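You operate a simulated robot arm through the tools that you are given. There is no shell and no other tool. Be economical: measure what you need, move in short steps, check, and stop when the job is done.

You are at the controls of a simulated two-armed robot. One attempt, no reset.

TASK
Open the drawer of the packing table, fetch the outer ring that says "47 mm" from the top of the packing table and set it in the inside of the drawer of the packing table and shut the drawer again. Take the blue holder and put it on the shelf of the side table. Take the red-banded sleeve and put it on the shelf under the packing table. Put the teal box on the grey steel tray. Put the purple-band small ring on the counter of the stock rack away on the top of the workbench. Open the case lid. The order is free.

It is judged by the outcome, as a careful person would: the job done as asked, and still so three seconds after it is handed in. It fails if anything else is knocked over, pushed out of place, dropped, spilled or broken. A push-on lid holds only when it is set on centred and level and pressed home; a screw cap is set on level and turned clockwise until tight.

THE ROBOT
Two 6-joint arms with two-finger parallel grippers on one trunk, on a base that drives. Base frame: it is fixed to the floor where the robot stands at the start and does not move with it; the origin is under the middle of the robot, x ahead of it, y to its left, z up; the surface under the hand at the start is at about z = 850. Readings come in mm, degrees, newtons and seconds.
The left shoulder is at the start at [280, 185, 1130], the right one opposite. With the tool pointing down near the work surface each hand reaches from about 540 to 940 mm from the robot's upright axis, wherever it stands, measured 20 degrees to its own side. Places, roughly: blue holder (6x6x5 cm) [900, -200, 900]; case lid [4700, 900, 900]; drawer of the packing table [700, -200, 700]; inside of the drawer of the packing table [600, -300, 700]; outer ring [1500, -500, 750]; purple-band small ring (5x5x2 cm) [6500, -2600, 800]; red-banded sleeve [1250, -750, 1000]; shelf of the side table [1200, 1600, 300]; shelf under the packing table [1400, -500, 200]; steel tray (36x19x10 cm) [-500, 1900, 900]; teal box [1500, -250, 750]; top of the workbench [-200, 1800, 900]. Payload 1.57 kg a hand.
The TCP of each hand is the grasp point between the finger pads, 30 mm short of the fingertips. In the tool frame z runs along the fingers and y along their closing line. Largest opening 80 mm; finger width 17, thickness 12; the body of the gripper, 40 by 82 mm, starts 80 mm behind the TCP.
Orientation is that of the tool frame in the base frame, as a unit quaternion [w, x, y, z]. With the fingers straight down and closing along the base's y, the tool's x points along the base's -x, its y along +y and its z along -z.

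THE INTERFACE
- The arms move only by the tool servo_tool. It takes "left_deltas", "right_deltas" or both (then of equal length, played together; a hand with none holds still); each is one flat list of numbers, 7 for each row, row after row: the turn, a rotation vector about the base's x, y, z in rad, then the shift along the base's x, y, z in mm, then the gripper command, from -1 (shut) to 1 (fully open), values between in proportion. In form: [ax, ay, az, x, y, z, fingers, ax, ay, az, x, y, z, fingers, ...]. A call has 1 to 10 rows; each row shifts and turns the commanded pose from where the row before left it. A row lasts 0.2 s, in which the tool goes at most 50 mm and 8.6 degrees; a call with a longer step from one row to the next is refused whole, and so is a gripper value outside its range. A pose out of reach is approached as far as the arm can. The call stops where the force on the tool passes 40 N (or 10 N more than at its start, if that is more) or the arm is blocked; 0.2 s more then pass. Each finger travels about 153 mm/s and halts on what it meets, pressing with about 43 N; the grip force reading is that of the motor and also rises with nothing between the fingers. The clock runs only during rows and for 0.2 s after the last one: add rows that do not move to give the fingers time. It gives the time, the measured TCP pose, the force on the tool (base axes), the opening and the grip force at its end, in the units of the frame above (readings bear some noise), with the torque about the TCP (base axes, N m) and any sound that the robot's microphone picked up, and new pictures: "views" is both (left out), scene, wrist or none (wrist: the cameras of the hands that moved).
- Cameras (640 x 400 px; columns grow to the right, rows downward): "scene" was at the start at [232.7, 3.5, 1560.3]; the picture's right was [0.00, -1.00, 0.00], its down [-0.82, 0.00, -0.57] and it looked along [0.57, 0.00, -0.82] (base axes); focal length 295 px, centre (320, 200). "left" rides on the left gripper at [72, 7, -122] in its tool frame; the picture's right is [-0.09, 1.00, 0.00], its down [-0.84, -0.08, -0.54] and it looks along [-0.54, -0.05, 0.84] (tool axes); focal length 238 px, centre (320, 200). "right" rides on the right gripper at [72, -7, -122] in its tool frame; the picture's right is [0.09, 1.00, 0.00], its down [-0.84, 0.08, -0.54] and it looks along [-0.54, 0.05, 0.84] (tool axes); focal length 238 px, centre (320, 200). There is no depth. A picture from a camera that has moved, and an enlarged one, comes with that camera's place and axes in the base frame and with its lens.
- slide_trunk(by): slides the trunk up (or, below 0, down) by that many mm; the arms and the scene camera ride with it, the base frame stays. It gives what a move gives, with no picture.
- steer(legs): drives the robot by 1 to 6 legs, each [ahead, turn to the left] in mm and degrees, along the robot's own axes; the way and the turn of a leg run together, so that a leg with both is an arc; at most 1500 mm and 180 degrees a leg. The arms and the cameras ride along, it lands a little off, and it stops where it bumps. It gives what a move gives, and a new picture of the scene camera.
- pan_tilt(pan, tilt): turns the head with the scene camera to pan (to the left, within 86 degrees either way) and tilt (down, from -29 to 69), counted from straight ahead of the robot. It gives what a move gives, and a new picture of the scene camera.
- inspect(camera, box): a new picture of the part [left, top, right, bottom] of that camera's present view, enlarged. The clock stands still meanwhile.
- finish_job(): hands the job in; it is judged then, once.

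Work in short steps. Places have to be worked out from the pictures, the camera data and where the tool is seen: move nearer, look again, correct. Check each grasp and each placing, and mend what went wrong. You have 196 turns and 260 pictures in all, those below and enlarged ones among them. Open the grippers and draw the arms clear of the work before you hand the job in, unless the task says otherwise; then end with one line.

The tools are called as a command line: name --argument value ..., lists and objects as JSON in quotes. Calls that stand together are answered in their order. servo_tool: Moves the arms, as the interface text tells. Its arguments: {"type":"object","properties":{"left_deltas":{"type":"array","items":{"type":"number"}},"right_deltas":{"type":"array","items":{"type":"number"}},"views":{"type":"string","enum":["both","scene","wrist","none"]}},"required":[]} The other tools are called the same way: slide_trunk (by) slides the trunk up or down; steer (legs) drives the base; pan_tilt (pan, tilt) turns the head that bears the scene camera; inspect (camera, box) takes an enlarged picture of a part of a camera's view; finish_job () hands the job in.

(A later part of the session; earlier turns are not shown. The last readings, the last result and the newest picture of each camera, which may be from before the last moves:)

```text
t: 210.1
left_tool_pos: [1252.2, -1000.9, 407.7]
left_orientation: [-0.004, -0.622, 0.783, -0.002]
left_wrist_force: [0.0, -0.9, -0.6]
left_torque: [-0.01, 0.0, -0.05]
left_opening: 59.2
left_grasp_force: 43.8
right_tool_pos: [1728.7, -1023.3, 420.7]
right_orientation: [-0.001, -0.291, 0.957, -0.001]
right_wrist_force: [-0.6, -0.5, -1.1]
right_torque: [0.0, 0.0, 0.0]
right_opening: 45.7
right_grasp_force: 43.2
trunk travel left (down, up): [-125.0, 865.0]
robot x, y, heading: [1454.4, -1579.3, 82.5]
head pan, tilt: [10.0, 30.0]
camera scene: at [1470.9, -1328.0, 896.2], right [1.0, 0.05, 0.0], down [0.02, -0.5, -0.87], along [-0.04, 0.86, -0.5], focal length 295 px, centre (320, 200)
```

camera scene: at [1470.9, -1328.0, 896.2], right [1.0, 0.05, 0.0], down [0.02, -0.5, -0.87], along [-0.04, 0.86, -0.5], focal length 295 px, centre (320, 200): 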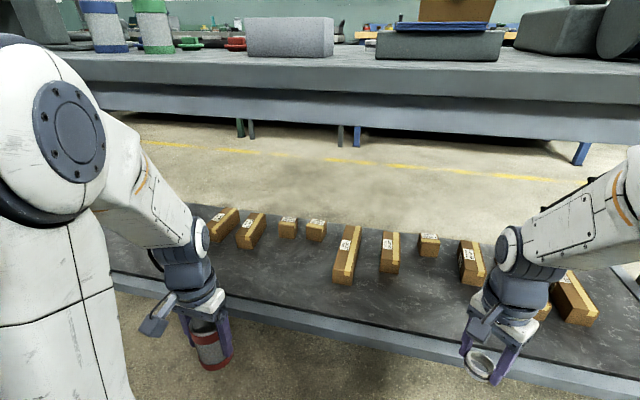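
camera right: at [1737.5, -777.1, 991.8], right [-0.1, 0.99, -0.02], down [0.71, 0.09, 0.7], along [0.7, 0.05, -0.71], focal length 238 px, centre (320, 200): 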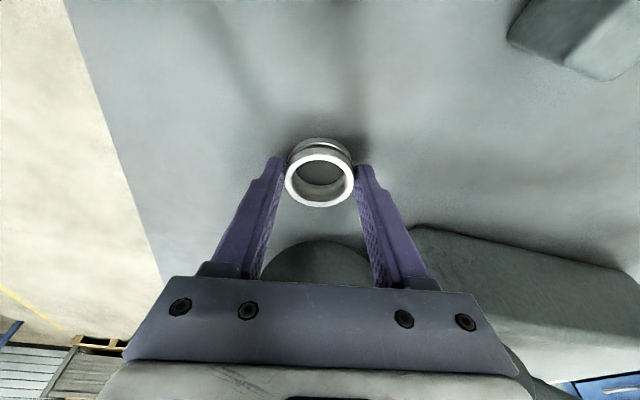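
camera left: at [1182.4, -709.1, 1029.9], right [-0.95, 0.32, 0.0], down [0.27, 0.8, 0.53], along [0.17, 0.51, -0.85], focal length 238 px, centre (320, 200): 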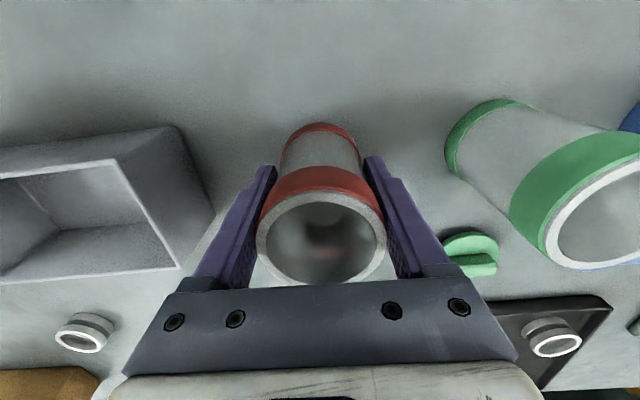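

Shelf is around z≈170-200 with its edge at y≈-750. Advance 80 mm, then slide the sleeve in over the shelf.

steer --legs '[[80, 0]]'

servo_tool --left_deltas '[0, 0, 0, 1, 30, 0, -1, 0, 0, 0, 1, 38, 0, -1, 0, 0, 0, 1, 38, 0, -1, 0, 0, 0, 1, 38, 0, -1, 0, 0, 0, 1, 38, 0, -1, 0, 0, 0, 1, 38, 0, -1, 0, 0, 0, 1, 30, 0, -1]' --views "both"

```text
t: 211.2
left_tool_pos: [1261.0, -922.3, 407.7]
left_orientation: [-0.003, -0.622, 0.783, -0.003]
left_wrist_force: [0.7, 0.6, 0.1]
left_torque: [-0.04, -0.04, 0.0]
left_opening: 59.1
left_grasp_force: 42.8
right_tool_pos: [1738.6, -941.9, 420.9]
right_orientation: [0.0, -0.293, 0.956, 0.0]
right_wrist_force: [-0.1, -0.4, 0.2]
right_torque: [0.03, -0.03, 0.01]
right_opening: 45.8
right_grasp_force: 42.7
trunk travel left (down, up): [-125.0, 865.0]
robot x, y, heading: [1461.4, -1499.2, 82.8]
head pan, tilt: [10.0, 30.0]
camera scene: at [1480.9, -1248.1, 896.2], right [1.0, 0.05, 0.0], down [0.02, -0.5, -0.87], along [-0.04, 0.86, -0.5], focal length 295 px, centre (320, 200)
```

scene: 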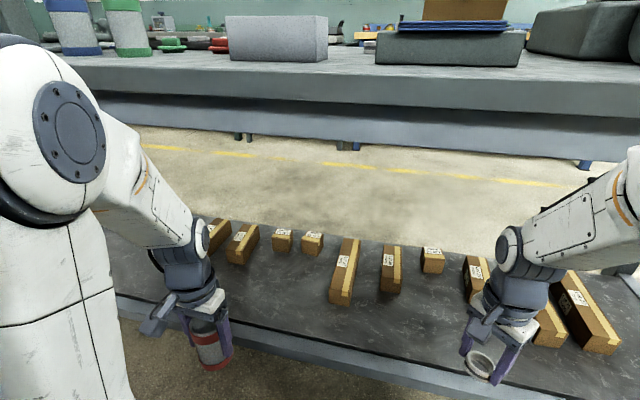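

```text
t: 212.8
left_tool_pos: [1263.4, -672.2, 402.2]
left_orientation: [-0.004, -0.622, 0.783, -0.003]
left_wrist_force: [-1.0, 0.9, -0.1]
left_torque: [-0.02, -0.01, 0.04]
left_opening: 59.2
left_grasp_force: 43.0
right_tool_pos: [1738.0, -943.7, 420.3]
right_orientation: [0.0, -0.292, 0.956, 0.0]
right_wrist_force: [-0.2, -0.1, -1.5]
right_torque: [-0.01, 0.02, 0.0]
right_opening: 45.9
right_grasp_force: 42.8
trunk travel left (down, up): [-125.0, 865.0]
robot x, y, heading: [1465.1, -1499.6, 82.8]
head pan, tilt: [10.0, 30.0]
camera scene: at [1480.9, -1248.2, 896.3], right [1.0, 0.05, 0.0], down [0.02, -0.5, -0.87], along [-0.04, 0.86, -0.5], focal length 295 px, centre (320, 200)
camera left: at [1243.5, -738.9, 525.0], right [-0.95, 0.31, 0.0], down [0.26, 0.8, 0.53], along [0.17, 0.51, -0.85], focal length 238 px, centre (320, 200)
```

scene: 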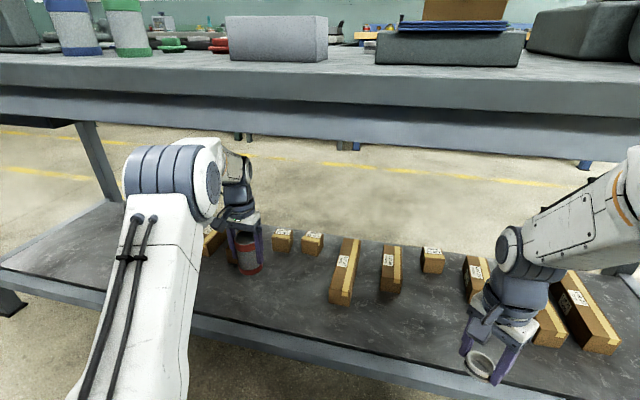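
left: 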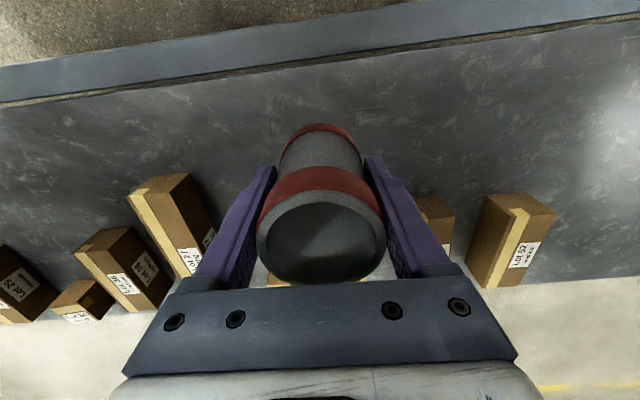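

Landing spot is clear. Descend carefully.

servo_tool --left_deltas '[0, 0, 0, 0, 0, -30, -1, 0, 0, 0, 0, 0, -30, -1, 0, 0, 0, 0, 0, -25, -1, 0, 0, 0, 0, 0, -15, -1, 0, 0, 0, 0, 0, -8, -1, 0, 0, 0, 0, 0, -8, -1, 0, 0, 0, 0, 0, -8, -1]' --views "both"

```text
t: 214.4
left_tool_pos: [1267.8, -671.0, 282.1]
left_orientation: [-0.004, -0.623, 0.782, -0.002]
left_wrist_force: [0.4, -0.7, -1.3]
left_torque: [-0.02, 0.01, -0.01]
left_opening: 59.3
left_grasp_force: 43.0
right_tool_pos: [1737.8, -943.4, 420.2]
right_orientation: [0.0, -0.292, 0.956, -0.001]
right_wrist_force: [0.6, 0.4, -1.3]
right_torque: [0.0, 0.0, 0.01]
right_opening: 45.9
right_grasp_force: 42.8
trunk travel left (down, up): [-125.0, 865.0]
robot x, y, heading: [1460.7, -1501.7, 82.6]
head pan, tilt: [10.0, 30.0]
camera scene: at [1480.9, -1248.1, 896.2], right [1.0, 0.05, 0.0], down [0.02, -0.5, -0.87], along [-0.04, 0.86, -0.5], focal length 295 px, centre (320, 200)
camera left: at [1246.4, -738.4, 403.9], right [-0.95, 0.31, 0.0], down [0.26, 0.8, 0.53], along [0.17, 0.51, -0.85], focal length 238 px, centre (320, 200)
```

scene: 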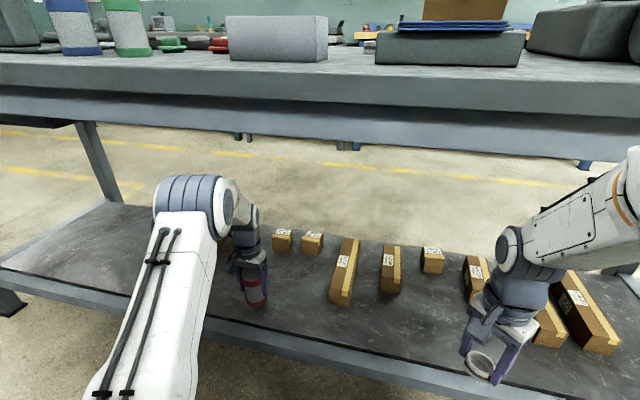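
left: 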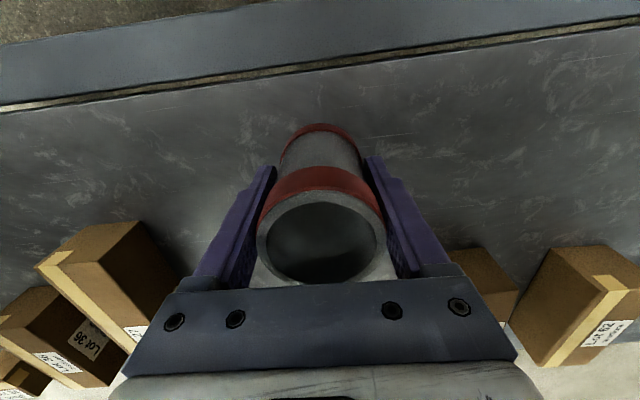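

servo_tool --left_deltas '[0, 0, 0, 0, 0, -12, -1, 0, 0, 0, 0, 0, -8, -1, 0, 0, 0, 0, 0, -8, -1, 0, 0, 0, 0, 0, -7, -1, 0, 0, 0, 0, 0, -7, -1, 0, 0, 0, 0, 0, -7, -1]' --views "wrist"

```text
t: 215.4
left_tool_pos: [1268.4, -666.9, 256.1]
left_orientation: [0.0, -0.622, 0.783, 0.002]
left_wrist_force: [-0.1, -5.3, 16.5]
left_torque: [-0.31, -0.38, -0.2]
left_opening: 59.0
left_grasp_force: 43.2
right_tool_pos: [1738.1, -943.3, 421.4]
right_orientation: [-0.001, -0.292, 0.956, -0.001]
right_wrist_force: [-0.5, -1.1, 0.0]
right_torque: [-0.04, -0.01, 0.0]
right_opening: 46.0
right_grasp_force: 42.8
trunk travel left (down, up): [-125.0, 865.0]
robot x, y, heading: [1464.3, -1501.1, 82.8]
head pan, tilt: [10.0, 30.0]
stopped in row 5 (left hand): the force on the tool passed its limit at 44 N (the readings are from after the stop); the commanded pose is now the measured one
camera left: at [1246.7, -735.4, 376.6], right [-0.95, 0.32, 0.0], down [0.27, 0.8, 0.54], along [0.17, 0.52, -0.84], focal length 238 px, centre (320, 200)
```

left: 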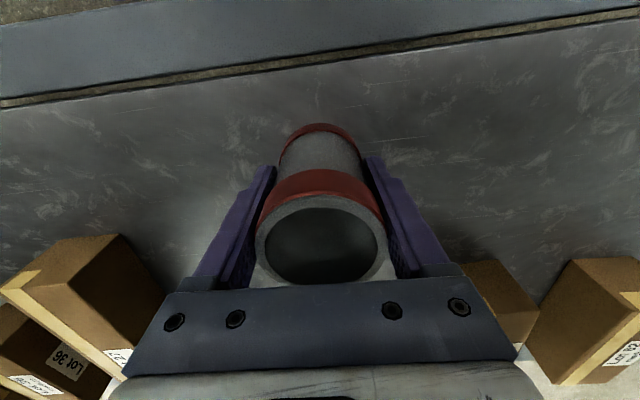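

On the shelf (z≈198). Release and lift out.

servo_tool --left_deltas '[0, 0, 0, 0, 0, 0, 0.5, 0, 0, 0, 0, 0, 0, 1, 0, 0, 0, 0, 0, 12, 1, 0, 0, 0, 0, 0, 30, 1, 0, 0, 0, 0, 0, 40, 1, 0, 0, 0, 0, 0, 40, 1, 0, 0, 0, 0, 0, 30, 1, 0, 0, 0, 0, -30, 0, 1, 0, 0, 0, 0, -40, 0, 1, 0, 0, 0, 0, -40, 0, 1]' --views "both"

```text
t: 217.6
left_tool_pos: [1269.0, -774.6, 405.4]
left_orientation: [0.0, -0.621, 0.784, 0.001]
left_wrist_force: [-0.4, 0.2, 0.0]
left_torque: [0.01, -0.01, 0.02]
left_opening: 79.8
left_grasp_force: 0.0
right_tool_pos: [1738.7, -942.4, 420.8]
right_orientation: [-0.001, -0.292, 0.956, -0.002]
right_wrist_force: [0.2, -0.3, -1.4]
right_torque: [0.02, 0.0, 0.0]
right_opening: 45.7
right_grasp_force: 43.0
trunk travel left (down, up): [-125.0, 865.0]
robot x, y, heading: [1463.7, -1501.0, 82.7]
head pan, tilt: [10.0, 30.0]
camera scene: at [1481.0, -1248.1, 896.2], right [1.0, 0.05, 0.0], down [0.02, -0.5, -0.87], along [-0.04, 0.86, -0.5], focal length 295 px, centre (320, 200)
camera left: at [1246.4, -843.5, 525.5], right [-0.95, 0.31, 0.0], down [0.27, 0.8, 0.54], along [0.17, 0.51, -0.84], focal length 238 px, centre (320, 200)
```

scene: 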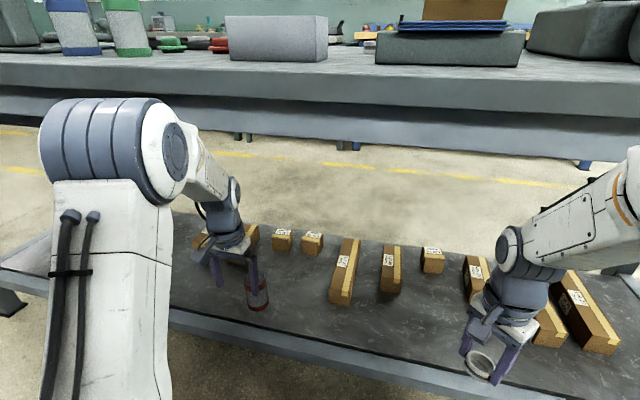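
left: 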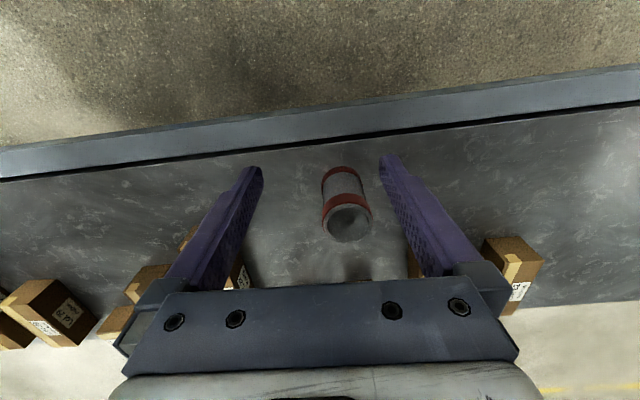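

Sleeve stands on the shelf. Retract, back up, and raise the trunk.

servo_tool --left_deltas '[0, 0, 0, 0, -40, 0, 1, 0, 0, 0, 0, -40, 0, 1, 0, 0, 0, 0, -40, 0, 1, 0, 0, 0, 0, -25, 0, 1]' --views "none"

steer --legs '[[-120, 0]]'

slide_trunk --by 400

slide_trunk --by 300

pan_tilt --pan -60 --tilt 20

```text
t: 218.6
left_tool_pos: [1267.7, -923.8, 403.5]
left_orientation: [-0.001, -0.622, 0.783, 0.002]
left_wrist_force: [-0.4, 0.1, -1.0]
left_torque: [-0.04, -0.01, 0.01]
left_opening: 79.9
left_grasp_force: 0.1
right_tool_pos: [1738.9, -942.8, 420.2]
right_orientation: [0.0, -0.293, 0.956, -0.002]
right_wrist_force: [-1.1, -1.3, -0.9]
right_torque: [0.01, -0.01, 0.01]
right_opening: 46.2
right_grasp_force: 42.9
trunk travel left (down, up): [-125.0, 865.0]
robot x, y, heading: [1466.0, -1497.8, 82.8]
head pan, tilt: [10.0, 30.0]
```

```text
t: 219.9
left_tool_pos: [1253.7, -1042.1, 402.8]
left_orientation: [-0.002, -0.622, 0.783, 0.001]
left_wrist_force: [0.6, 0.3, 0.5]
left_torque: [0.03, -0.02, 0.01]
left_opening: 80.1
left_grasp_force: 0.0
right_tool_pos: [1724.5, -1062.1, 420.5]
right_orientation: [0.0, -0.292, 0.956, -0.001]
right_wrist_force: [0.5, -0.6, -0.8]
right_torque: [-0.01, 0.04, -0.01]
right_opening: 45.9
right_grasp_force: 43.0
trunk travel left (down, up): [-125.0, 865.0]
robot x, y, heading: [1449.2, -1619.0, 82.8]
head pan, tilt: [10.0, 30.0]
camera scene: at [1465.7, -1368.3, 896.2], right [1.0, 0.05, 0.0], down [0.02, -0.5, -0.87], along [-0.04, 0.86, -0.5], focal length 295 px, centre (320, 200)
```

scene: 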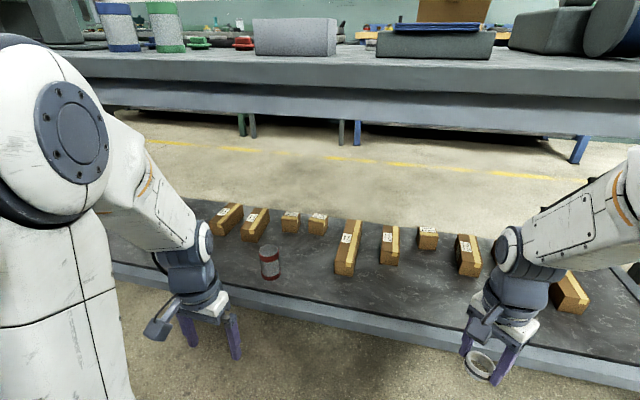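

```text
t: 223.7
left_tool_pos: [1252.0, -1042.6, 802.9]
left_orientation: [-0.001, -0.622, 0.783, 0.001]
left_wrist_force: [0.7, 0.6, -0.5]
left_torque: [-0.01, -0.03, 0.03]
left_opening: 79.8
left_grasp_force: 0.1
right_tool_pos: [1724.3, -1063.0, 820.2]
right_orientation: [-0.001, -0.292, 0.956, -0.001]
right_wrist_force: [0.2, -0.7, -0.9]
right_torque: [0.0, -0.01, -0.01]
right_opening: 45.8
right_grasp_force: 42.6
trunk travel left (down, up): [-525.0, 465.0]
robot x, y, heading: [1447.7, -1623.4, 82.8]
head pan, tilt: [10.0, 30.0]
```

```text
t: 226.7
left_tool_pos: [1252.0, -1043.0, 1102.0]
left_orientation: [-0.002, -0.623, 0.782, 0.001]
left_wrist_force: [-0.1, -0.4, -0.1]
left_torque: [0.02, -0.02, 0.0]
left_opening: 79.7
left_grasp_force: 0.1
right_tool_pos: [1723.8, -1062.7, 1120.1]
right_orientation: [0.0, -0.293, 0.956, -0.001]
right_wrist_force: [-0.1, 0.2, -1.7]
right_torque: [-0.03, 0.03, -0.01]
right_opening: 46.0
right_grasp_force: 42.8
trunk travel left (down, up): [-825.0, 165.0]
robot x, y, heading: [1449.6, -1619.4, 82.6]
head pan, tilt: [10.0, 30.0]
```

```text
t: 228.1
left_tool_pos: [1253.6, -1043.6, 1101.9]
left_orientation: [-0.001, -0.622, 0.783, 0.002]
left_wrist_force: [-1.0, -0.3, -0.1]
left_torque: [0.03, 0.02, -0.04]
left_opening: 80.0
left_grasp_force: 0.0
right_tool_pos: [1723.2, -1062.7, 1119.6]
right_orientation: [-0.001, -0.293, 0.956, -0.001]
right_wrist_force: [0.1, 0.2, -0.6]
right_torque: [-0.02, 0.01, 0.04]
right_opening: 46.0
right_grasp_force: 43.2
trunk travel left (down, up): [-825.0, 165.0]
robot x, y, heading: [1449.9, -1619.8, 82.7]
head pan, tilt: [-60.0, 20.0]
camera scene: at [1555.9, -1422.5, 1612.3], right [0.39, -0.92, 0.0], down [-0.32, -0.13, -0.94], along [0.87, 0.36, -0.34], focal length 295 px, centre (320, 200)
```

scene: 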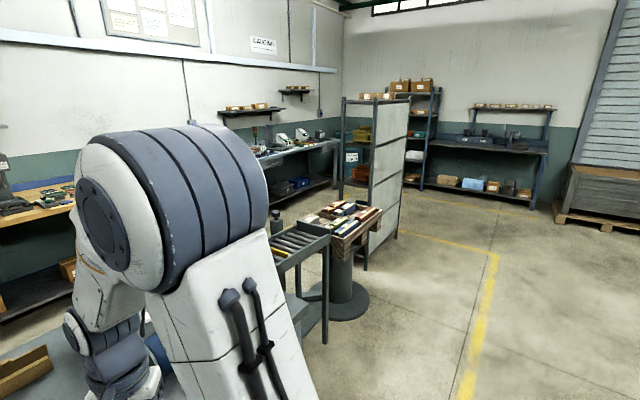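

Now return around the near end to the drawer side with the ring.

steer --legs '[[0, 77], [1450, 0], [270, 0], [0, -70]]'

```text
t: 243.3
left_tool_pos: [-408.4, -394.4, 1102.6]
left_orientation: [-0.001, -0.647, 0.763, 0.001]
left_wrist_force: [-0.4, 0.0, -0.1]
left_torque: [0.02, 0.01, -0.02]
left_opening: 79.8
left_grasp_force: 0.1
right_tool_pos: [62.8, -383.6, 1120.1]
right_orientation: [0.0, -0.323, 0.946, -0.001]
right_wrist_force: [-0.6, 0.1, -2.4]
right_torque: [0.0, 0.02, -0.01]
right_opening: 45.7
right_grasp_force: 42.7
trunk travel left (down, up): [-825.0, 165.0]
robot x, y, heading: [-172.5, -959.8, 86.4]
head pan, tilt: [-60.0, 20.0]
camera scene: at [-80.8, -752.9, 1612.3], right [0.44, -0.9, 0.0], down [-0.31, -0.15, -0.94], along [0.84, 0.42, -0.34], focal length 295 px, centre (320, 200)
```

scene: 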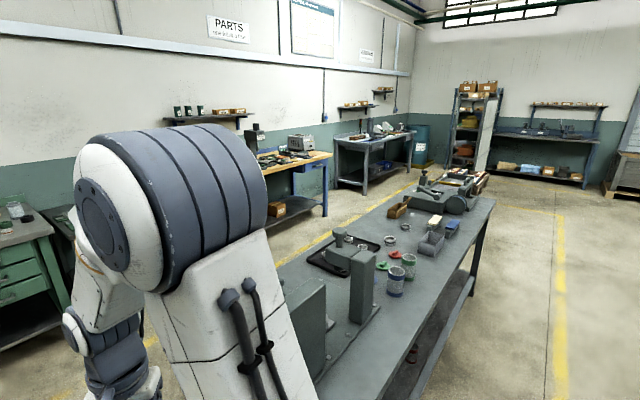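

steer --legs '[[1310, 0], [0, -121]]'

pan_tilt --pan 10 --tilt 45

```text
t: 254.9
left_tool_pos: [528.8, 189.2, 1103.2]
left_orientation: [0.001, 0.384, 0.923, 0.002]
left_wrist_force: [0.7, 0.7, 0.5]
left_torque: [0.01, 0.01, -0.02]
left_opening: 79.9
left_grasp_force: 0.1
right_tool_pos: [261.1, -198.6, 1121.3]
right_orientation: [-0.002, 0.696, 0.718, 0.0]
right_wrist_force: [0.0, -0.3, -0.4]
right_torque: [0.0, 0.02, -0.02]
right_opening: 45.9
right_grasp_force: 42.8
trunk travel left (down, up): [-825.0, 165.0]
robot x, y, heading: [-63.7, 331.9, -39.6]
head pan, tilt: [-60.0, 20.0]
camera scene: at [42.8, 139.8, 1612.3], right [-0.99, 0.16, 0.0], down [0.06, 0.34, -0.94], along [-0.15, -0.93, -0.34], focal length 295 px, centre (320, 200)
```

scene: 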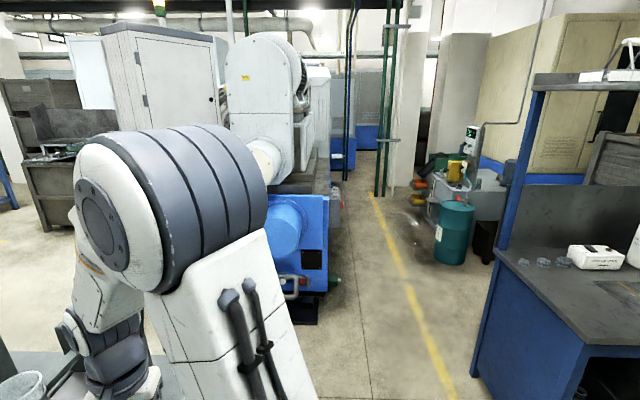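

```text
t: 256.3
left_tool_pos: [528.6, 188.7, 1102.6]
left_orientation: [0.001, 0.384, 0.923, 0.001]
left_wrist_force: [0.6, -0.1, -0.2]
left_torque: [-0.01, 0.04, 0.03]
left_opening: 79.9
left_grasp_force: 0.1
right_tool_pos: [259.6, -199.2, 1120.3]
right_orientation: [-0.001, 0.695, 0.719, 0.0]
right_wrist_force: [-1.3, -1.1, -1.2]
right_torque: [-0.01, 0.03, 0.0]
right_opening: 45.9
right_grasp_force: 43.0
trunk travel left (down, up): [-825.0, 165.0]
robot x, y, heading: [-65.4, 328.8, -39.3]
head pan, tilt: [10.0, 45.0]
camera scene: at [128.8, 191.6, 1573.6], right [-0.49, -0.87, 0.0], down [-0.62, 0.35, -0.71], along [0.62, -0.35, -0.71], focal length 295 px, centre (320, 200)
```

scene: 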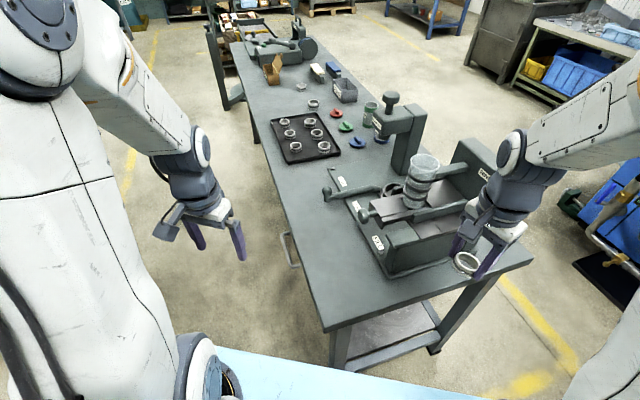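

inspect --camera "scene" --box '[240, 200, 360, 290]'

inspect --camera "left" --box '[0, 0, 640, 400]'

```text
4.44 times, centred on (300, 245) of scene
camera zoom: at [128.8, 191.6, 1573.6], right [-0.49, -0.87, 0.0], down [-0.62, 0.35, -0.71], along [0.62, -0.35, -0.71], focal length 1311 px, centre (409, 0)
```

zoom: 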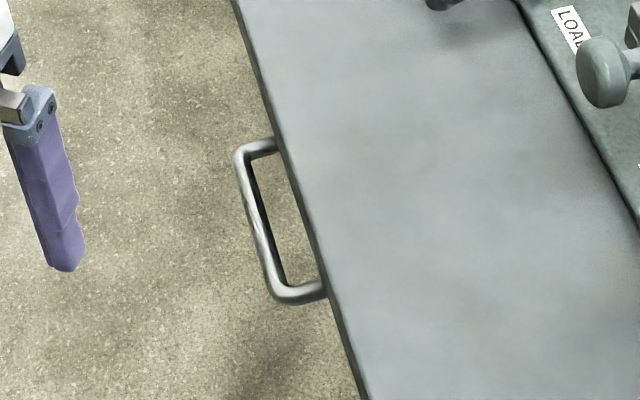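

```text
1.00 times, centred on (320, 200) of left (not enlarged: the box is as wide or as high as the picture)
camera zoom: at [482.7, 244.7, 1224.0], right [0.77, 0.64, 0.0], down [0.53, -0.65, 0.54], along [0.35, -0.42, -0.84], focal length 238 px, centre (320, 200)
```

zoom: 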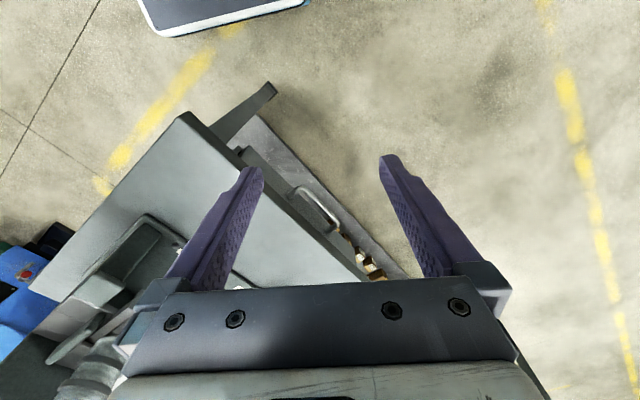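

Handle bar is centred at about (697,4,750), ~30 mm proud of the table edge. I'll approach it with the left hand tilted 45° toward the table.

servo_tool --left_deltas '[0, 0, 0.144, 25, 0, -20, 0, 0, 0, 0.144, 25, 0, -20, 0, 0, 0, 0.144, 25, 0, -20, 0, 0, 0, 0.144, 25, 0, -20, 0, -0.128, 0.0272, 0, 13, -8, -15, 0, -0.128, 0.0272, 0, 13, -8, -15, 0, -0.128, 0.0272, 0, 13, -8, -15, 0, -0.128, 0.0272, 0, 13, -8, -15, 0, -0.128, 0.0272, 0, 13, -8, -15, 0, -0.128, 0.0272, 0, 13, -8, -15, 0]' --views "both"

```text
t: 258.5
left_tool_pos: [705.5, 140.9, 935.7]
left_orientation: [-0.039, 0.098, 0.919, -0.38]
left_wrist_force: [0.1, 0.4, 0.6]
left_torque: [-0.04, 0.0, 0.04]
left_opening: 39.9
left_grasp_force: 0.1
right_tool_pos: [261.0, -198.7, 1120.3]
right_orientation: [-0.002, 0.695, 0.719, 0.0]
right_wrist_force: [-0.3, 0.6, 0.0]
right_torque: [0.01, -0.02, -0.01]
right_opening: 46.0
right_grasp_force: 42.8
trunk travel left (down, up): [-825.0, 165.0]
robot x, y, heading: [-64.0, 329.1, -39.2]
head pan, tilt: [10.0, 45.0]
camera scene: at [128.8, 191.7, 1573.7], right [-0.49, -0.87, 0.0], down [-0.62, 0.35, -0.71], along [0.62, -0.35, -0.71], focal length 295 px, centre (320, 200)
camera left: at [655.0, 244.6, 1016.2], right [0.24, 0.67, -0.7], down [0.89, 0.15, 0.44], along [0.4, -0.73, -0.56], focal length 238 px, centre (320, 200)
```

scene: 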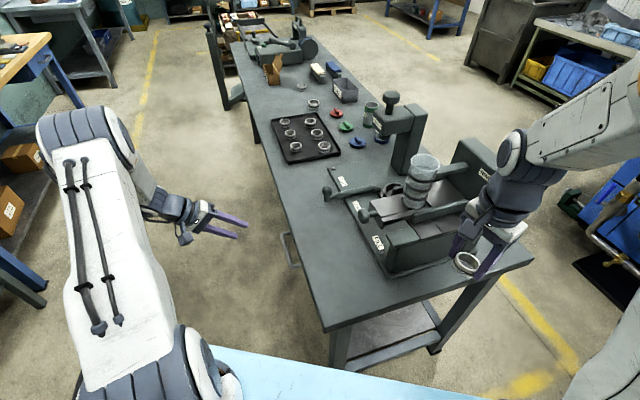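
left: 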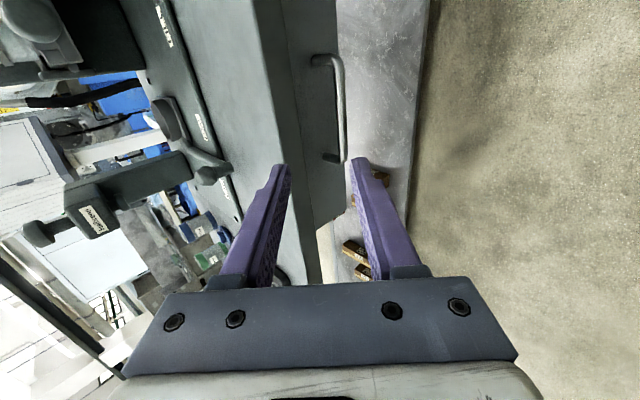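

The tilted pose works. Approach the bar along the tool axis with a small opening.

servo_tool --left_deltas '[0, 0, 0, 0.7, -20.7, -36.3, -0.3, 0, 0, 0, 0.7, -20.7, -36.3, -0.3, 0, 0, 0, 0.7, -20.7, -36.3, -0.3]' --views "wrist"

```text
t: 259.3
left_tool_pos: [711.7, 77.5, 823.8]
left_orientation: [-0.04, 0.097, 0.919, -0.379]
left_wrist_force: [0.5, -0.2, 0.2]
left_torque: [0.0, 0.0, -0.02]
left_opening: 28.2
left_grasp_force: 0.0
right_tool_pos: [261.3, -197.9, 1120.9]
right_orientation: [-0.001, 0.696, 0.718, 0.0]
right_wrist_force: [0.9, 0.4, -0.1]
right_torque: [-0.01, -0.02, 0.0]
right_opening: 45.6
right_grasp_force: 42.9
trunk travel left (down, up): [-825.0, 165.0]
robot x, y, heading: [-66.4, 333.5, -39.5]
head pan, tilt: [10.0, 45.0]
camera left: at [660.3, 181.8, 905.3], right [0.24, 0.67, -0.7], down [0.89, 0.14, 0.44], along [0.4, -0.73, -0.56], focal length 238 px, centre (320, 200)
```

left: 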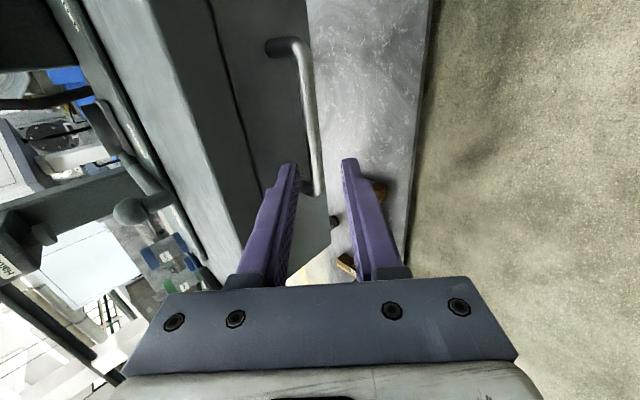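

servo_tool --left_deltas '[0, 0, 0, -1, -5, 5, -0.3, 0, 0, 0, -4.4, -20.7, -21.2, -0.3, 0, 0, 0, -4.4, -20.7, -21.2, -0.3]' --views "wrist"

```text
t: 260.1
left_tool_pos: [697.6, 31.7, 786.8]
left_orientation: [-0.039, 0.098, 0.919, -0.379]
left_wrist_force: [-0.4, 0.2, 0.0]
left_torque: [-0.02, 0.01, 0.0]
left_opening: 27.8
left_grasp_force: 0.0
right_tool_pos: [260.5, -197.8, 1120.2]
right_orientation: [-0.001, 0.695, 0.719, 0.0]
right_wrist_force: [0.1, 0.6, -1.0]
right_torque: [-0.01, -0.02, -0.01]
right_opening: 45.9
right_grasp_force: 42.7
trunk travel left (down, up): [-825.0, 165.0]
robot x, y, heading: [-65.2, 331.3, -39.3]
head pan, tilt: [10.0, 45.0]
camera left: at [647.3, 135.4, 867.5], right [0.24, 0.67, -0.7], down [0.89, 0.15, 0.44], along [0.4, -0.73, -0.56], focal length 238 px, centre (320, 200)
```

left: 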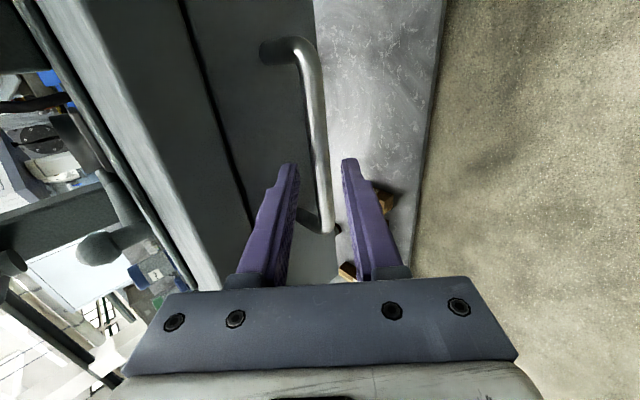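

The bar looks to lie between the fingers; close to test.

servo_tool --left_deltas '[0, 0, 0, 0, 0, 0, -1, 0, 0, 0, 0, 0, 0, -1]' --views "wrist"

```text
t: 260.7
left_tool_pos: [696.9, 33.2, 786.7]
left_orientation: [-0.039, 0.098, 0.919, -0.379]
left_wrist_force: [-0.5, -0.5, 0.1]
left_torque: [0.0, -0.01, 0.02]
left_opening: 0.1
left_grasp_force: 20.9
right_tool_pos: [260.4, -200.4, 1120.1]
right_orientation: [-0.001, 0.695, 0.719, 0.0]
right_wrist_force: [0.8, -0.2, -0.3]
right_torque: [0.01, 0.02, 0.0]
right_opening: 45.5
right_grasp_force: 42.8
trunk travel left (down, up): [-825.0, 165.0]
robot x, y, heading: [-67.6, 329.3, -39.4]
head pan, tilt: [10.0, 45.0]
camera left: at [647.3, 135.6, 867.7], right [0.24, 0.67, -0.7], down [0.89, 0.14, 0.44], along [0.4, -0.73, -0.56], focal length 238 px, centre (320, 200)
```

left: 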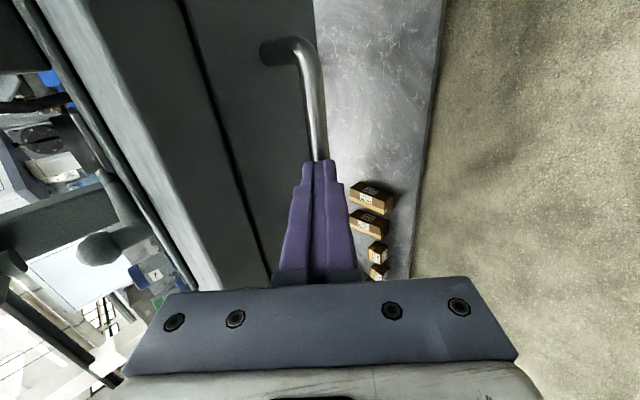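

Bar is just beyond the tips. Reopen, advance ~25 mm, close.

servo_tool --left_deltas '[0, 0, 0, 0, 0, 0, -0.3, 0, 0, 0, -1.8, -8.5, -8.7, -0.3, 0, 0, 0, -1.8, -8.5, -8.7, -0.3, 0, 0, 0, 0, 0, 0, -1, 0, 0, 0, 0, 0, 0, -1]' --views "wrist"

```text
t: 261.9
left_tool_pos: [693.5, 14.3, 769.6]
left_orientation: [-0.04, 0.097, 0.919, -0.38]
left_wrist_force: [-3.1, -0.3, 6.4]
left_torque: [0.05, 0.95, -0.07]
left_opening: 15.0
left_grasp_force: 30.9
right_tool_pos: [259.9, -198.8, 1120.4]
right_orientation: [-0.001, 0.696, 0.718, 0.0]
right_wrist_force: [-0.6, -0.9, 0.3]
right_torque: [-0.01, 0.01, 0.04]
right_opening: 45.9
right_grasp_force: 42.9
trunk travel left (down, up): [-825.0, 165.0]
robot x, y, heading: [-65.9, 326.5, -39.3]
head pan, tilt: [10.0, 45.0]
camera left: at [643.6, 118.8, 850.6], right [0.24, 0.67, -0.7], down [0.89, 0.14, 0.44], along [0.4, -0.73, -0.56], focal length 238 px, centre (320, 200)
```

left: 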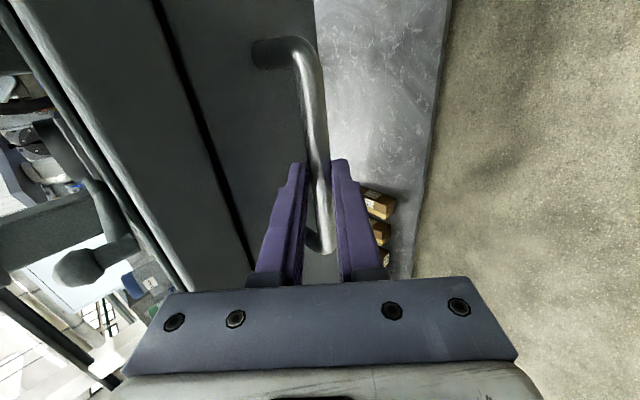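

Bar gripped (15 mm). Pull the drawer out.

servo_tool --left_deltas '[0, 0, 0, 2, 10, 0, -1, 0, 0, 0, 4, 20, 0, -1, 0, 0, 0, 5, 25, 0, -1, 0, 0, 0, 5, 25, 0, -1]' --views "both"

```text
t: 262.9
left_tool_pos: [709.9, 99.1, 769.1]
left_orientation: [-0.037, 0.097, 0.92, -0.379]
left_wrist_force: [2.2, 1.3, 12.1]
left_torque: [-0.17, 0.23, 0.53]
left_opening: 14.7
left_grasp_force: 31.1
right_tool_pos: [260.2, -199.2, 1121.5]
right_orientation: [0.0, 0.695, 0.719, 0.0]
right_wrist_force: [0.6, 0.5, -0.8]
right_torque: [0.02, 0.0, 0.01]
right_opening: 45.6
right_grasp_force: 43.0
trunk travel left (down, up): [-825.0, 165.0]
robot x, y, heading: [-69.1, 331.1, -39.3]
head pan, tilt: [10.0, 45.0]
camera scene: at [128.4, 191.9, 1573.8], right [-0.49, -0.87, 0.0], down [-0.62, 0.35, -0.71], along [0.62, -0.35, -0.71], focal length 295 px, centre (320, 200)
camera left: at [659.0, 201.2, 850.3], right [0.24, 0.67, -0.7], down [0.88, 0.15, 0.44], along [0.4, -0.73, -0.56], focal length 238 px, centre (320, 200)
```

scene: 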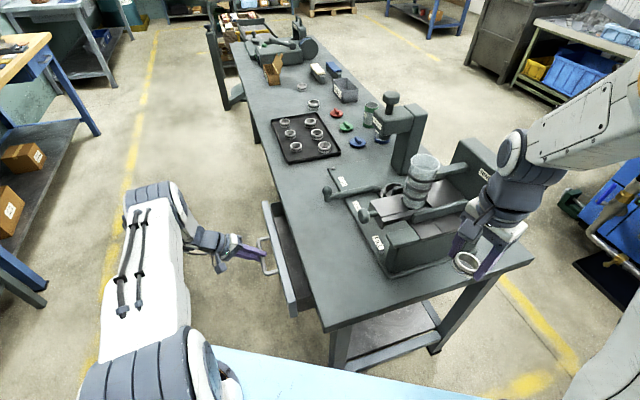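
left: 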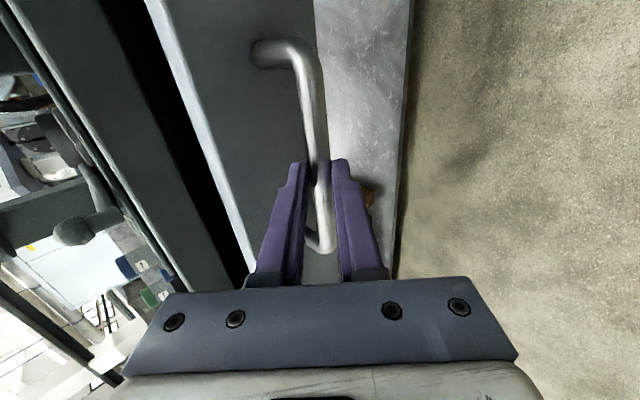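

Opening well; pull another 150 mm.

servo_tool --left_deltas '[0, 0, 0, 5, 27, 0, -1, 0, 0, 0, 6, 29, 0, -1, 0, 0, 0, 6, 29, 0, -1, 0, 0, 0, 6, 29, 0, -1, 0, 0, 0, 6, 29, 0, -1]' --views "scene"

```text
t: 264.1
left_tool_pos: [738.3, 240.1, 769.6]
left_orientation: [-0.041, 0.098, 0.919, -0.379]
left_wrist_force: [-9.8, 3.3, 15.8]
left_torque: [-0.2, 0.37, 0.48]
left_opening: 15.0
left_grasp_force: 30.8
right_tool_pos: [259.7, -198.9, 1120.3]
right_orientation: [0.0, 0.695, 0.719, 0.0]
right_wrist_force: [0.2, 0.3, -0.9]
right_torque: [0.0, 0.01, -0.01]
right_opening: 45.8
right_grasp_force: 42.8
trunk travel left (down, up): [-825.0, 165.0]
robot x, y, heading: [-64.5, 328.0, -39.3]
head pan, tilt: [10.0, 45.0]
camera scene: at [127.6, 191.9, 1573.8], right [-0.49, -0.87, 0.0], down [-0.62, 0.35, -0.71], along [0.62, -0.35, -0.71], focal length 295 px, centre (320, 200)
```

scene: 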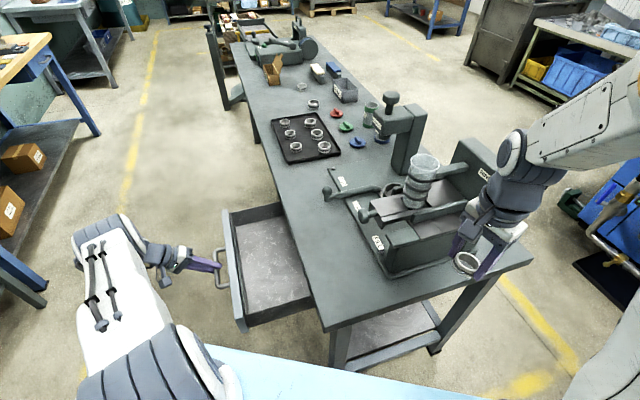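

Drawer is open and empty. Release the handle and back the left hand out and up.

servo_tool --left_deltas '[0, 0, 0, 0, 0, 0, -0.2, 0, 0, 0, 0, 0, 0, 0, 0, 0, 0, 4, 20, 21, 0, 0, 0, 0, 5, 25, 26, 0, 0, 0, 0, 3, 25, 30, 0, 0, 0, 0, 0, 15, 45, 0, 0, 0, 0, 0, 10, 45, 0, 0, 0, 0, 0, 0, 45, 0, 0, 0, 0, 0, 0, 45, 0]' --views "scene"

```text
t: 266.1
left_tool_pos: [751.9, 337.5, 1025.3]
left_orientation: [-0.04, 0.097, 0.919, -0.379]
left_wrist_force: [-0.4, -0.6, 0.2]
left_torque: [-0.03, -0.02, -0.01]
left_opening: 40.0
left_grasp_force: 0.0
right_tool_pos: [261.9, -199.0, 1120.5]
right_orientation: [-0.001, 0.695, 0.719, -0.001]
right_wrist_force: [0.0, 1.1, -0.9]
right_torque: [0.02, 0.01, 0.01]
right_opening: 45.5
right_grasp_force: 43.3
trunk travel left (down, up): [-825.0, 165.0]
robot x, y, heading: [-67.3, 328.4, -39.6]
head pan, tilt: [10.0, 45.0]
camera scene: at [128.9, 191.7, 1573.5], right [-0.49, -0.87, 0.0], down [-0.62, 0.35, -0.71], along [0.62, -0.35, -0.71], focal length 295 px, centre (320, 200)
```

scene: 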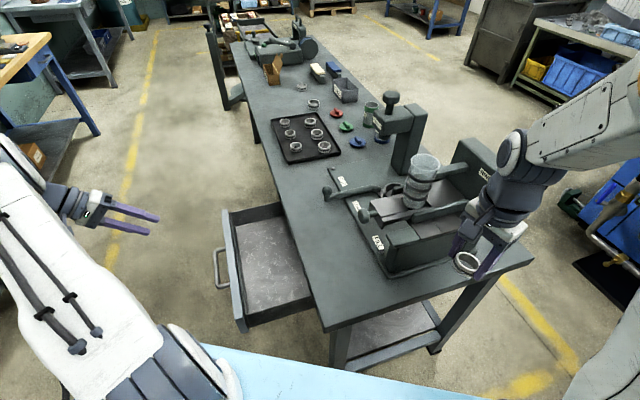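

steer --legs '[[0, 38]]'

pan_tilt --pan -15 --tilt 45

```text
t: 268.4
left_tool_pos: [568.5, 847.0, 1024.0]
left_orientation: [0.089, -0.213, 0.899, -0.371]
left_wrist_force: [1.3, -0.1, 0.0]
left_torque: [-0.03, -0.02, 0.01]
left_opening: 40.0
left_grasp_force: 0.0
right_tool_pos: [519.6, 122.3, 1119.9]
right_orientation: [-0.001, 0.419, 0.908, 0.0]
right_wrist_force: [0.1, -0.2, -1.2]
right_torque: [-0.01, -0.03, 0.0]
right_opening: 46.1
right_grasp_force: 43.1
trunk travel left (down, up): [-825.0, 165.0]
robot x, y, heading: [-62.8, 327.8, -0.5]
head pan, tilt: [10.0, 45.0]
camera scene: at [174.7, 344.9, 1573.6], right [0.16, -0.99, 0.0], down [-0.7, -0.12, -0.71], along [0.7, 0.12, -0.71], focal length 295 px, centre (320, 200)
```

scene: 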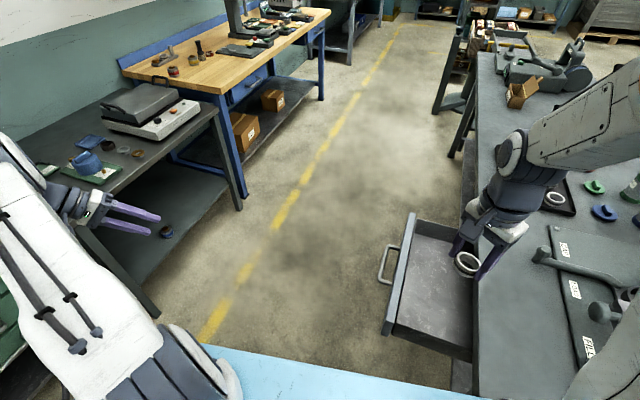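

```text
t: 269.2
left_tool_pos: [565.6, 847.9, 1024.6]
left_orientation: [0.088, -0.213, 0.9, -0.37]
left_wrist_force: [-0.4, -0.4, -0.6]
left_torque: [-0.01, 0.04, -0.03]
left_opening: 39.9
left_grasp_force: 0.0
right_tool_pos: [519.7, 123.1, 1120.7]
right_orientation: [-0.001, 0.417, 0.909, -0.001]
right_wrist_force: [-0.9, 0.2, -1.0]
right_torque: [0.01, -0.03, 0.05]
right_opening: 46.0
right_grasp_force: 42.9
trunk travel left (down, up): [-825.0, 165.0]
robot x, y, heading: [-65.7, 330.0, -0.4]
head pan, tilt: [-15.0, 45.0]
camera scene: at [172.8, 310.0, 1573.6], right [-0.27, -0.96, 0.0], down [-0.68, 0.19, -0.71], along [0.68, -0.19, -0.71], focal length 295 px, centre (320, 200)
```

scene: 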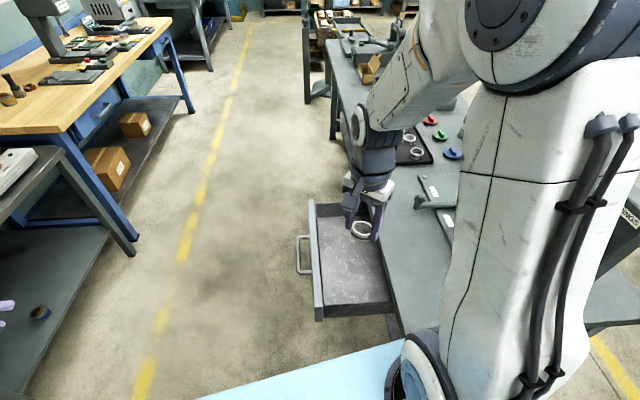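

Move the ring over the drawer interior.

servo_tool --right_deltas '[0, 0, 0, 24.3, -6.1, -20, -1, 0, 0, 0, 24.3, -6.1, -30, -1, 0, 0, 0, 24.3, -6.1, -34, -1, 0, 0, 0, 24.3, -6.1, -34, -1, 0, 0, 0, 24.3, -6.1, -34, -1, 0, 0, 0, 24.3, -6.1, -34, -1, 0, 0, 0, 24.3, -6.1, -34, -1]' --views "both"

```text
t: 270.9
left_tool_pos: [567.6, 847.8, 1024.2]
left_orientation: [0.089, -0.213, 0.9, -0.37]
left_wrist_force: [0.4, 0.2, 0.5]
left_torque: [0.02, -0.01, -0.01]
left_opening: 40.2
left_grasp_force: 0.1
right_tool_pos: [689.3, 81.5, 902.9]
right_orientation: [0.0, 0.419, 0.908, 0.0]
right_wrist_force: [0.0, 0.1, -1.8]
right_torque: [0.01, -0.01, 0.02]
right_opening: 45.9
right_grasp_force: 42.9
trunk travel left (down, up): [-825.0, 165.0]
robot x, y, heading: [-68.8, 328.2, -0.8]
head pan, tilt: [-15.0, 45.0]
camera scene: at [172.6, 310.0, 1573.7], right [-0.27, -0.96, 0.0], down [-0.68, 0.19, -0.71], along [0.68, -0.19, -0.71], focal length 295 px, centre (320, 200)
camera right: at [637.0, 131.8, 1025.2], right [0.7, 0.72, 0.0], down [0.6, -0.58, 0.54], along [0.39, -0.38, -0.84], focal length 238 px, centre (320, 200)
```

scene: 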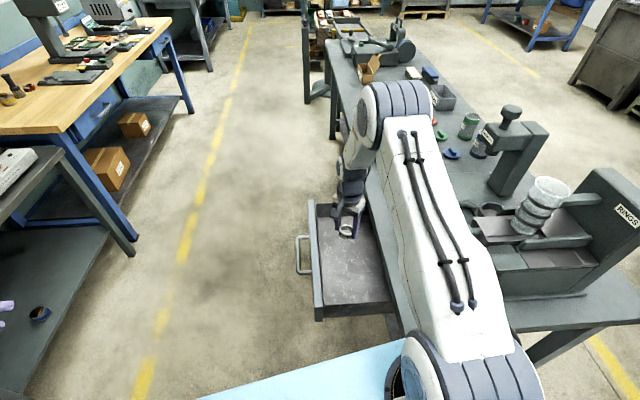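
right: 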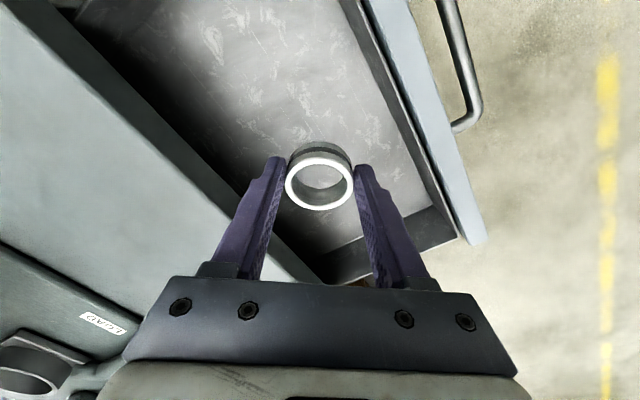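

servo_tool --right_deltas '[0, 0, 0, -5, 0, -35, -1, 0, 0, 0, -5, 0, -35, -1, 0, 0, 0, 0, 0, -25, -1]' --views "wrist"

```text
t: 271.6
left_tool_pos: [567.2, 847.6, 1024.7]
left_orientation: [0.089, -0.213, 0.9, -0.371]
left_wrist_force: [0.4, -1.0, 0.1]
left_torque: [0.02, 0.02, -0.04]
left_opening: 40.0
left_grasp_force: 0.1
right_tool_pos: [680.7, 80.6, 808.1]
right_orientation: [-0.001, 0.418, 0.909, 0.001]
right_wrist_force: [0.1, 0.1, -1.1]
right_torque: [0.0, 0.01, 0.02]
right_opening: 46.2
right_grasp_force: 43.3
trunk travel left (down, up): [-825.0, 165.0]
robot x, y, heading: [-66.6, 329.2, -0.8]
head pan, tilt: [-15.0, 45.0]
camera right: at [628.4, 129.8, 930.3], right [0.7, 0.72, 0.0], down [0.6, -0.58, 0.54], along [0.39, -0.38, -0.84], focal length 238 px, centre (320, 200)
```

right: 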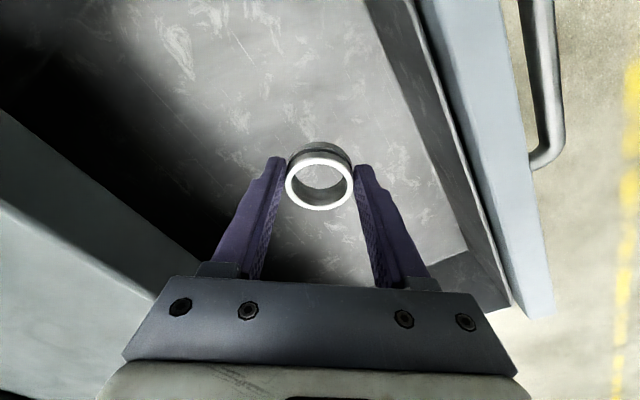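

servo_tool --right_deltas '[0, 0, 0, 0, 0, -20, -1, 0, 0, 0, 0, 0, -15, -1, 0, 0, 0, 0, 0, -10, -1, 0, 0, 0, 0, 0, -8, -1, 0, 0, 0, 0, 0, -6, -1, 0, 0, 0, 0, 0, -6, -1, 0, 0, 0, 0, 0, -6, -1]' --views "wrist"

```text
t: 273.2
left_tool_pos: [566.6, 846.9, 1025.1]
left_orientation: [0.089, -0.213, 0.899, -0.372]
left_wrist_force: [0.9, -0.5, -0.5]
left_torque: [-0.01, 0.01, -0.02]
left_opening: 40.1
left_grasp_force: 0.0
right_tool_pos: [684.1, 80.4, 740.8]
right_orientation: [0.003, 0.417, 0.909, 0.001]
right_wrist_force: [-2.1, 0.6, 15.8]
right_torque: [-0.18, 0.38, -0.08]
right_opening: 46.2
right_grasp_force: 43.1
trunk travel left (down, up): [-825.0, 165.0]
robot x, y, heading: [-66.2, 322.4, -0.7]
head pan, tilt: [-15.0, 45.0]
stopped in row 7 (right hand): the force on the tool passed its limit at 72 N (the readings are from after the stop); the commanded pose is now the measured one
camera right: at [630.9, 129.5, 863.5], right [0.7, 0.72, 0.0], down [0.6, -0.58, 0.55], along [0.39, -0.38, -0.84], focal length 238 px, centre (320, 200)
```

right: 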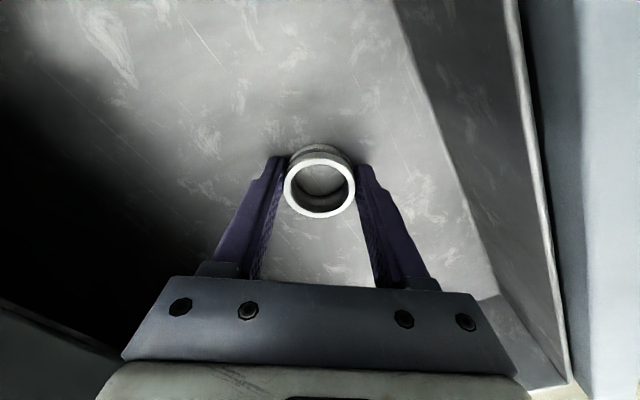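

On the drawer floor. Release, lift out.

servo_tool --right_deltas '[0, 0, 0, 0, 0, 0, 0.5, 0, 0, 0, 0, 0, 0, 0.5, 0, 0, 0, 0, 0, 20, 0.5, 0, 0, 0, 0, 0, 40, 0.5, 0, 0, 0, 0, 0, 45, 0.5, 0, 0, 0, 0, 0, 45, 0.5, 0, 0, 0, 0, 5, 45, 0.5, 0, 0, 0, 0, 5, 45, 0.5]' --views "wrist"

```text
t: 275.0
left_tool_pos: [567.7, 847.3, 1024.5]
left_orientation: [0.089, -0.214, 0.899, -0.371]
left_wrist_force: [-0.1, -0.1, -0.8]
left_torque: [0.03, 0.0, 0.03]
left_opening: 40.0
left_grasp_force: 0.0
right_tool_pos: [681.4, 91.4, 981.3]
right_orientation: [0.001, 0.418, 0.908, 0.0]
right_wrist_force: [0.3, 0.7, 0.5]
right_torque: [0.0, 0.0, -0.02]
right_opening: 60.0
right_grasp_force: 0.0
trunk travel left (down, up): [-825.0, 165.0]
robot x, y, heading: [-64.9, 327.5, -0.2]
head pan, tilt: [-15.0, 45.0]
camera right: at [629.3, 140.5, 1103.7], right [0.7, 0.72, 0.0], down [0.6, -0.58, 0.54], along [0.39, -0.38, -0.84], focal length 238 px, centre (320, 200)
```

right: 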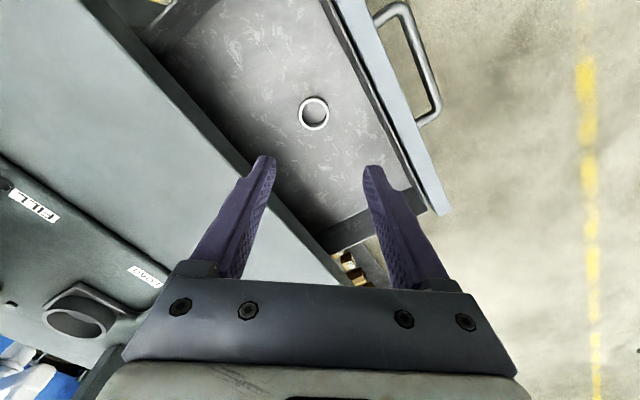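

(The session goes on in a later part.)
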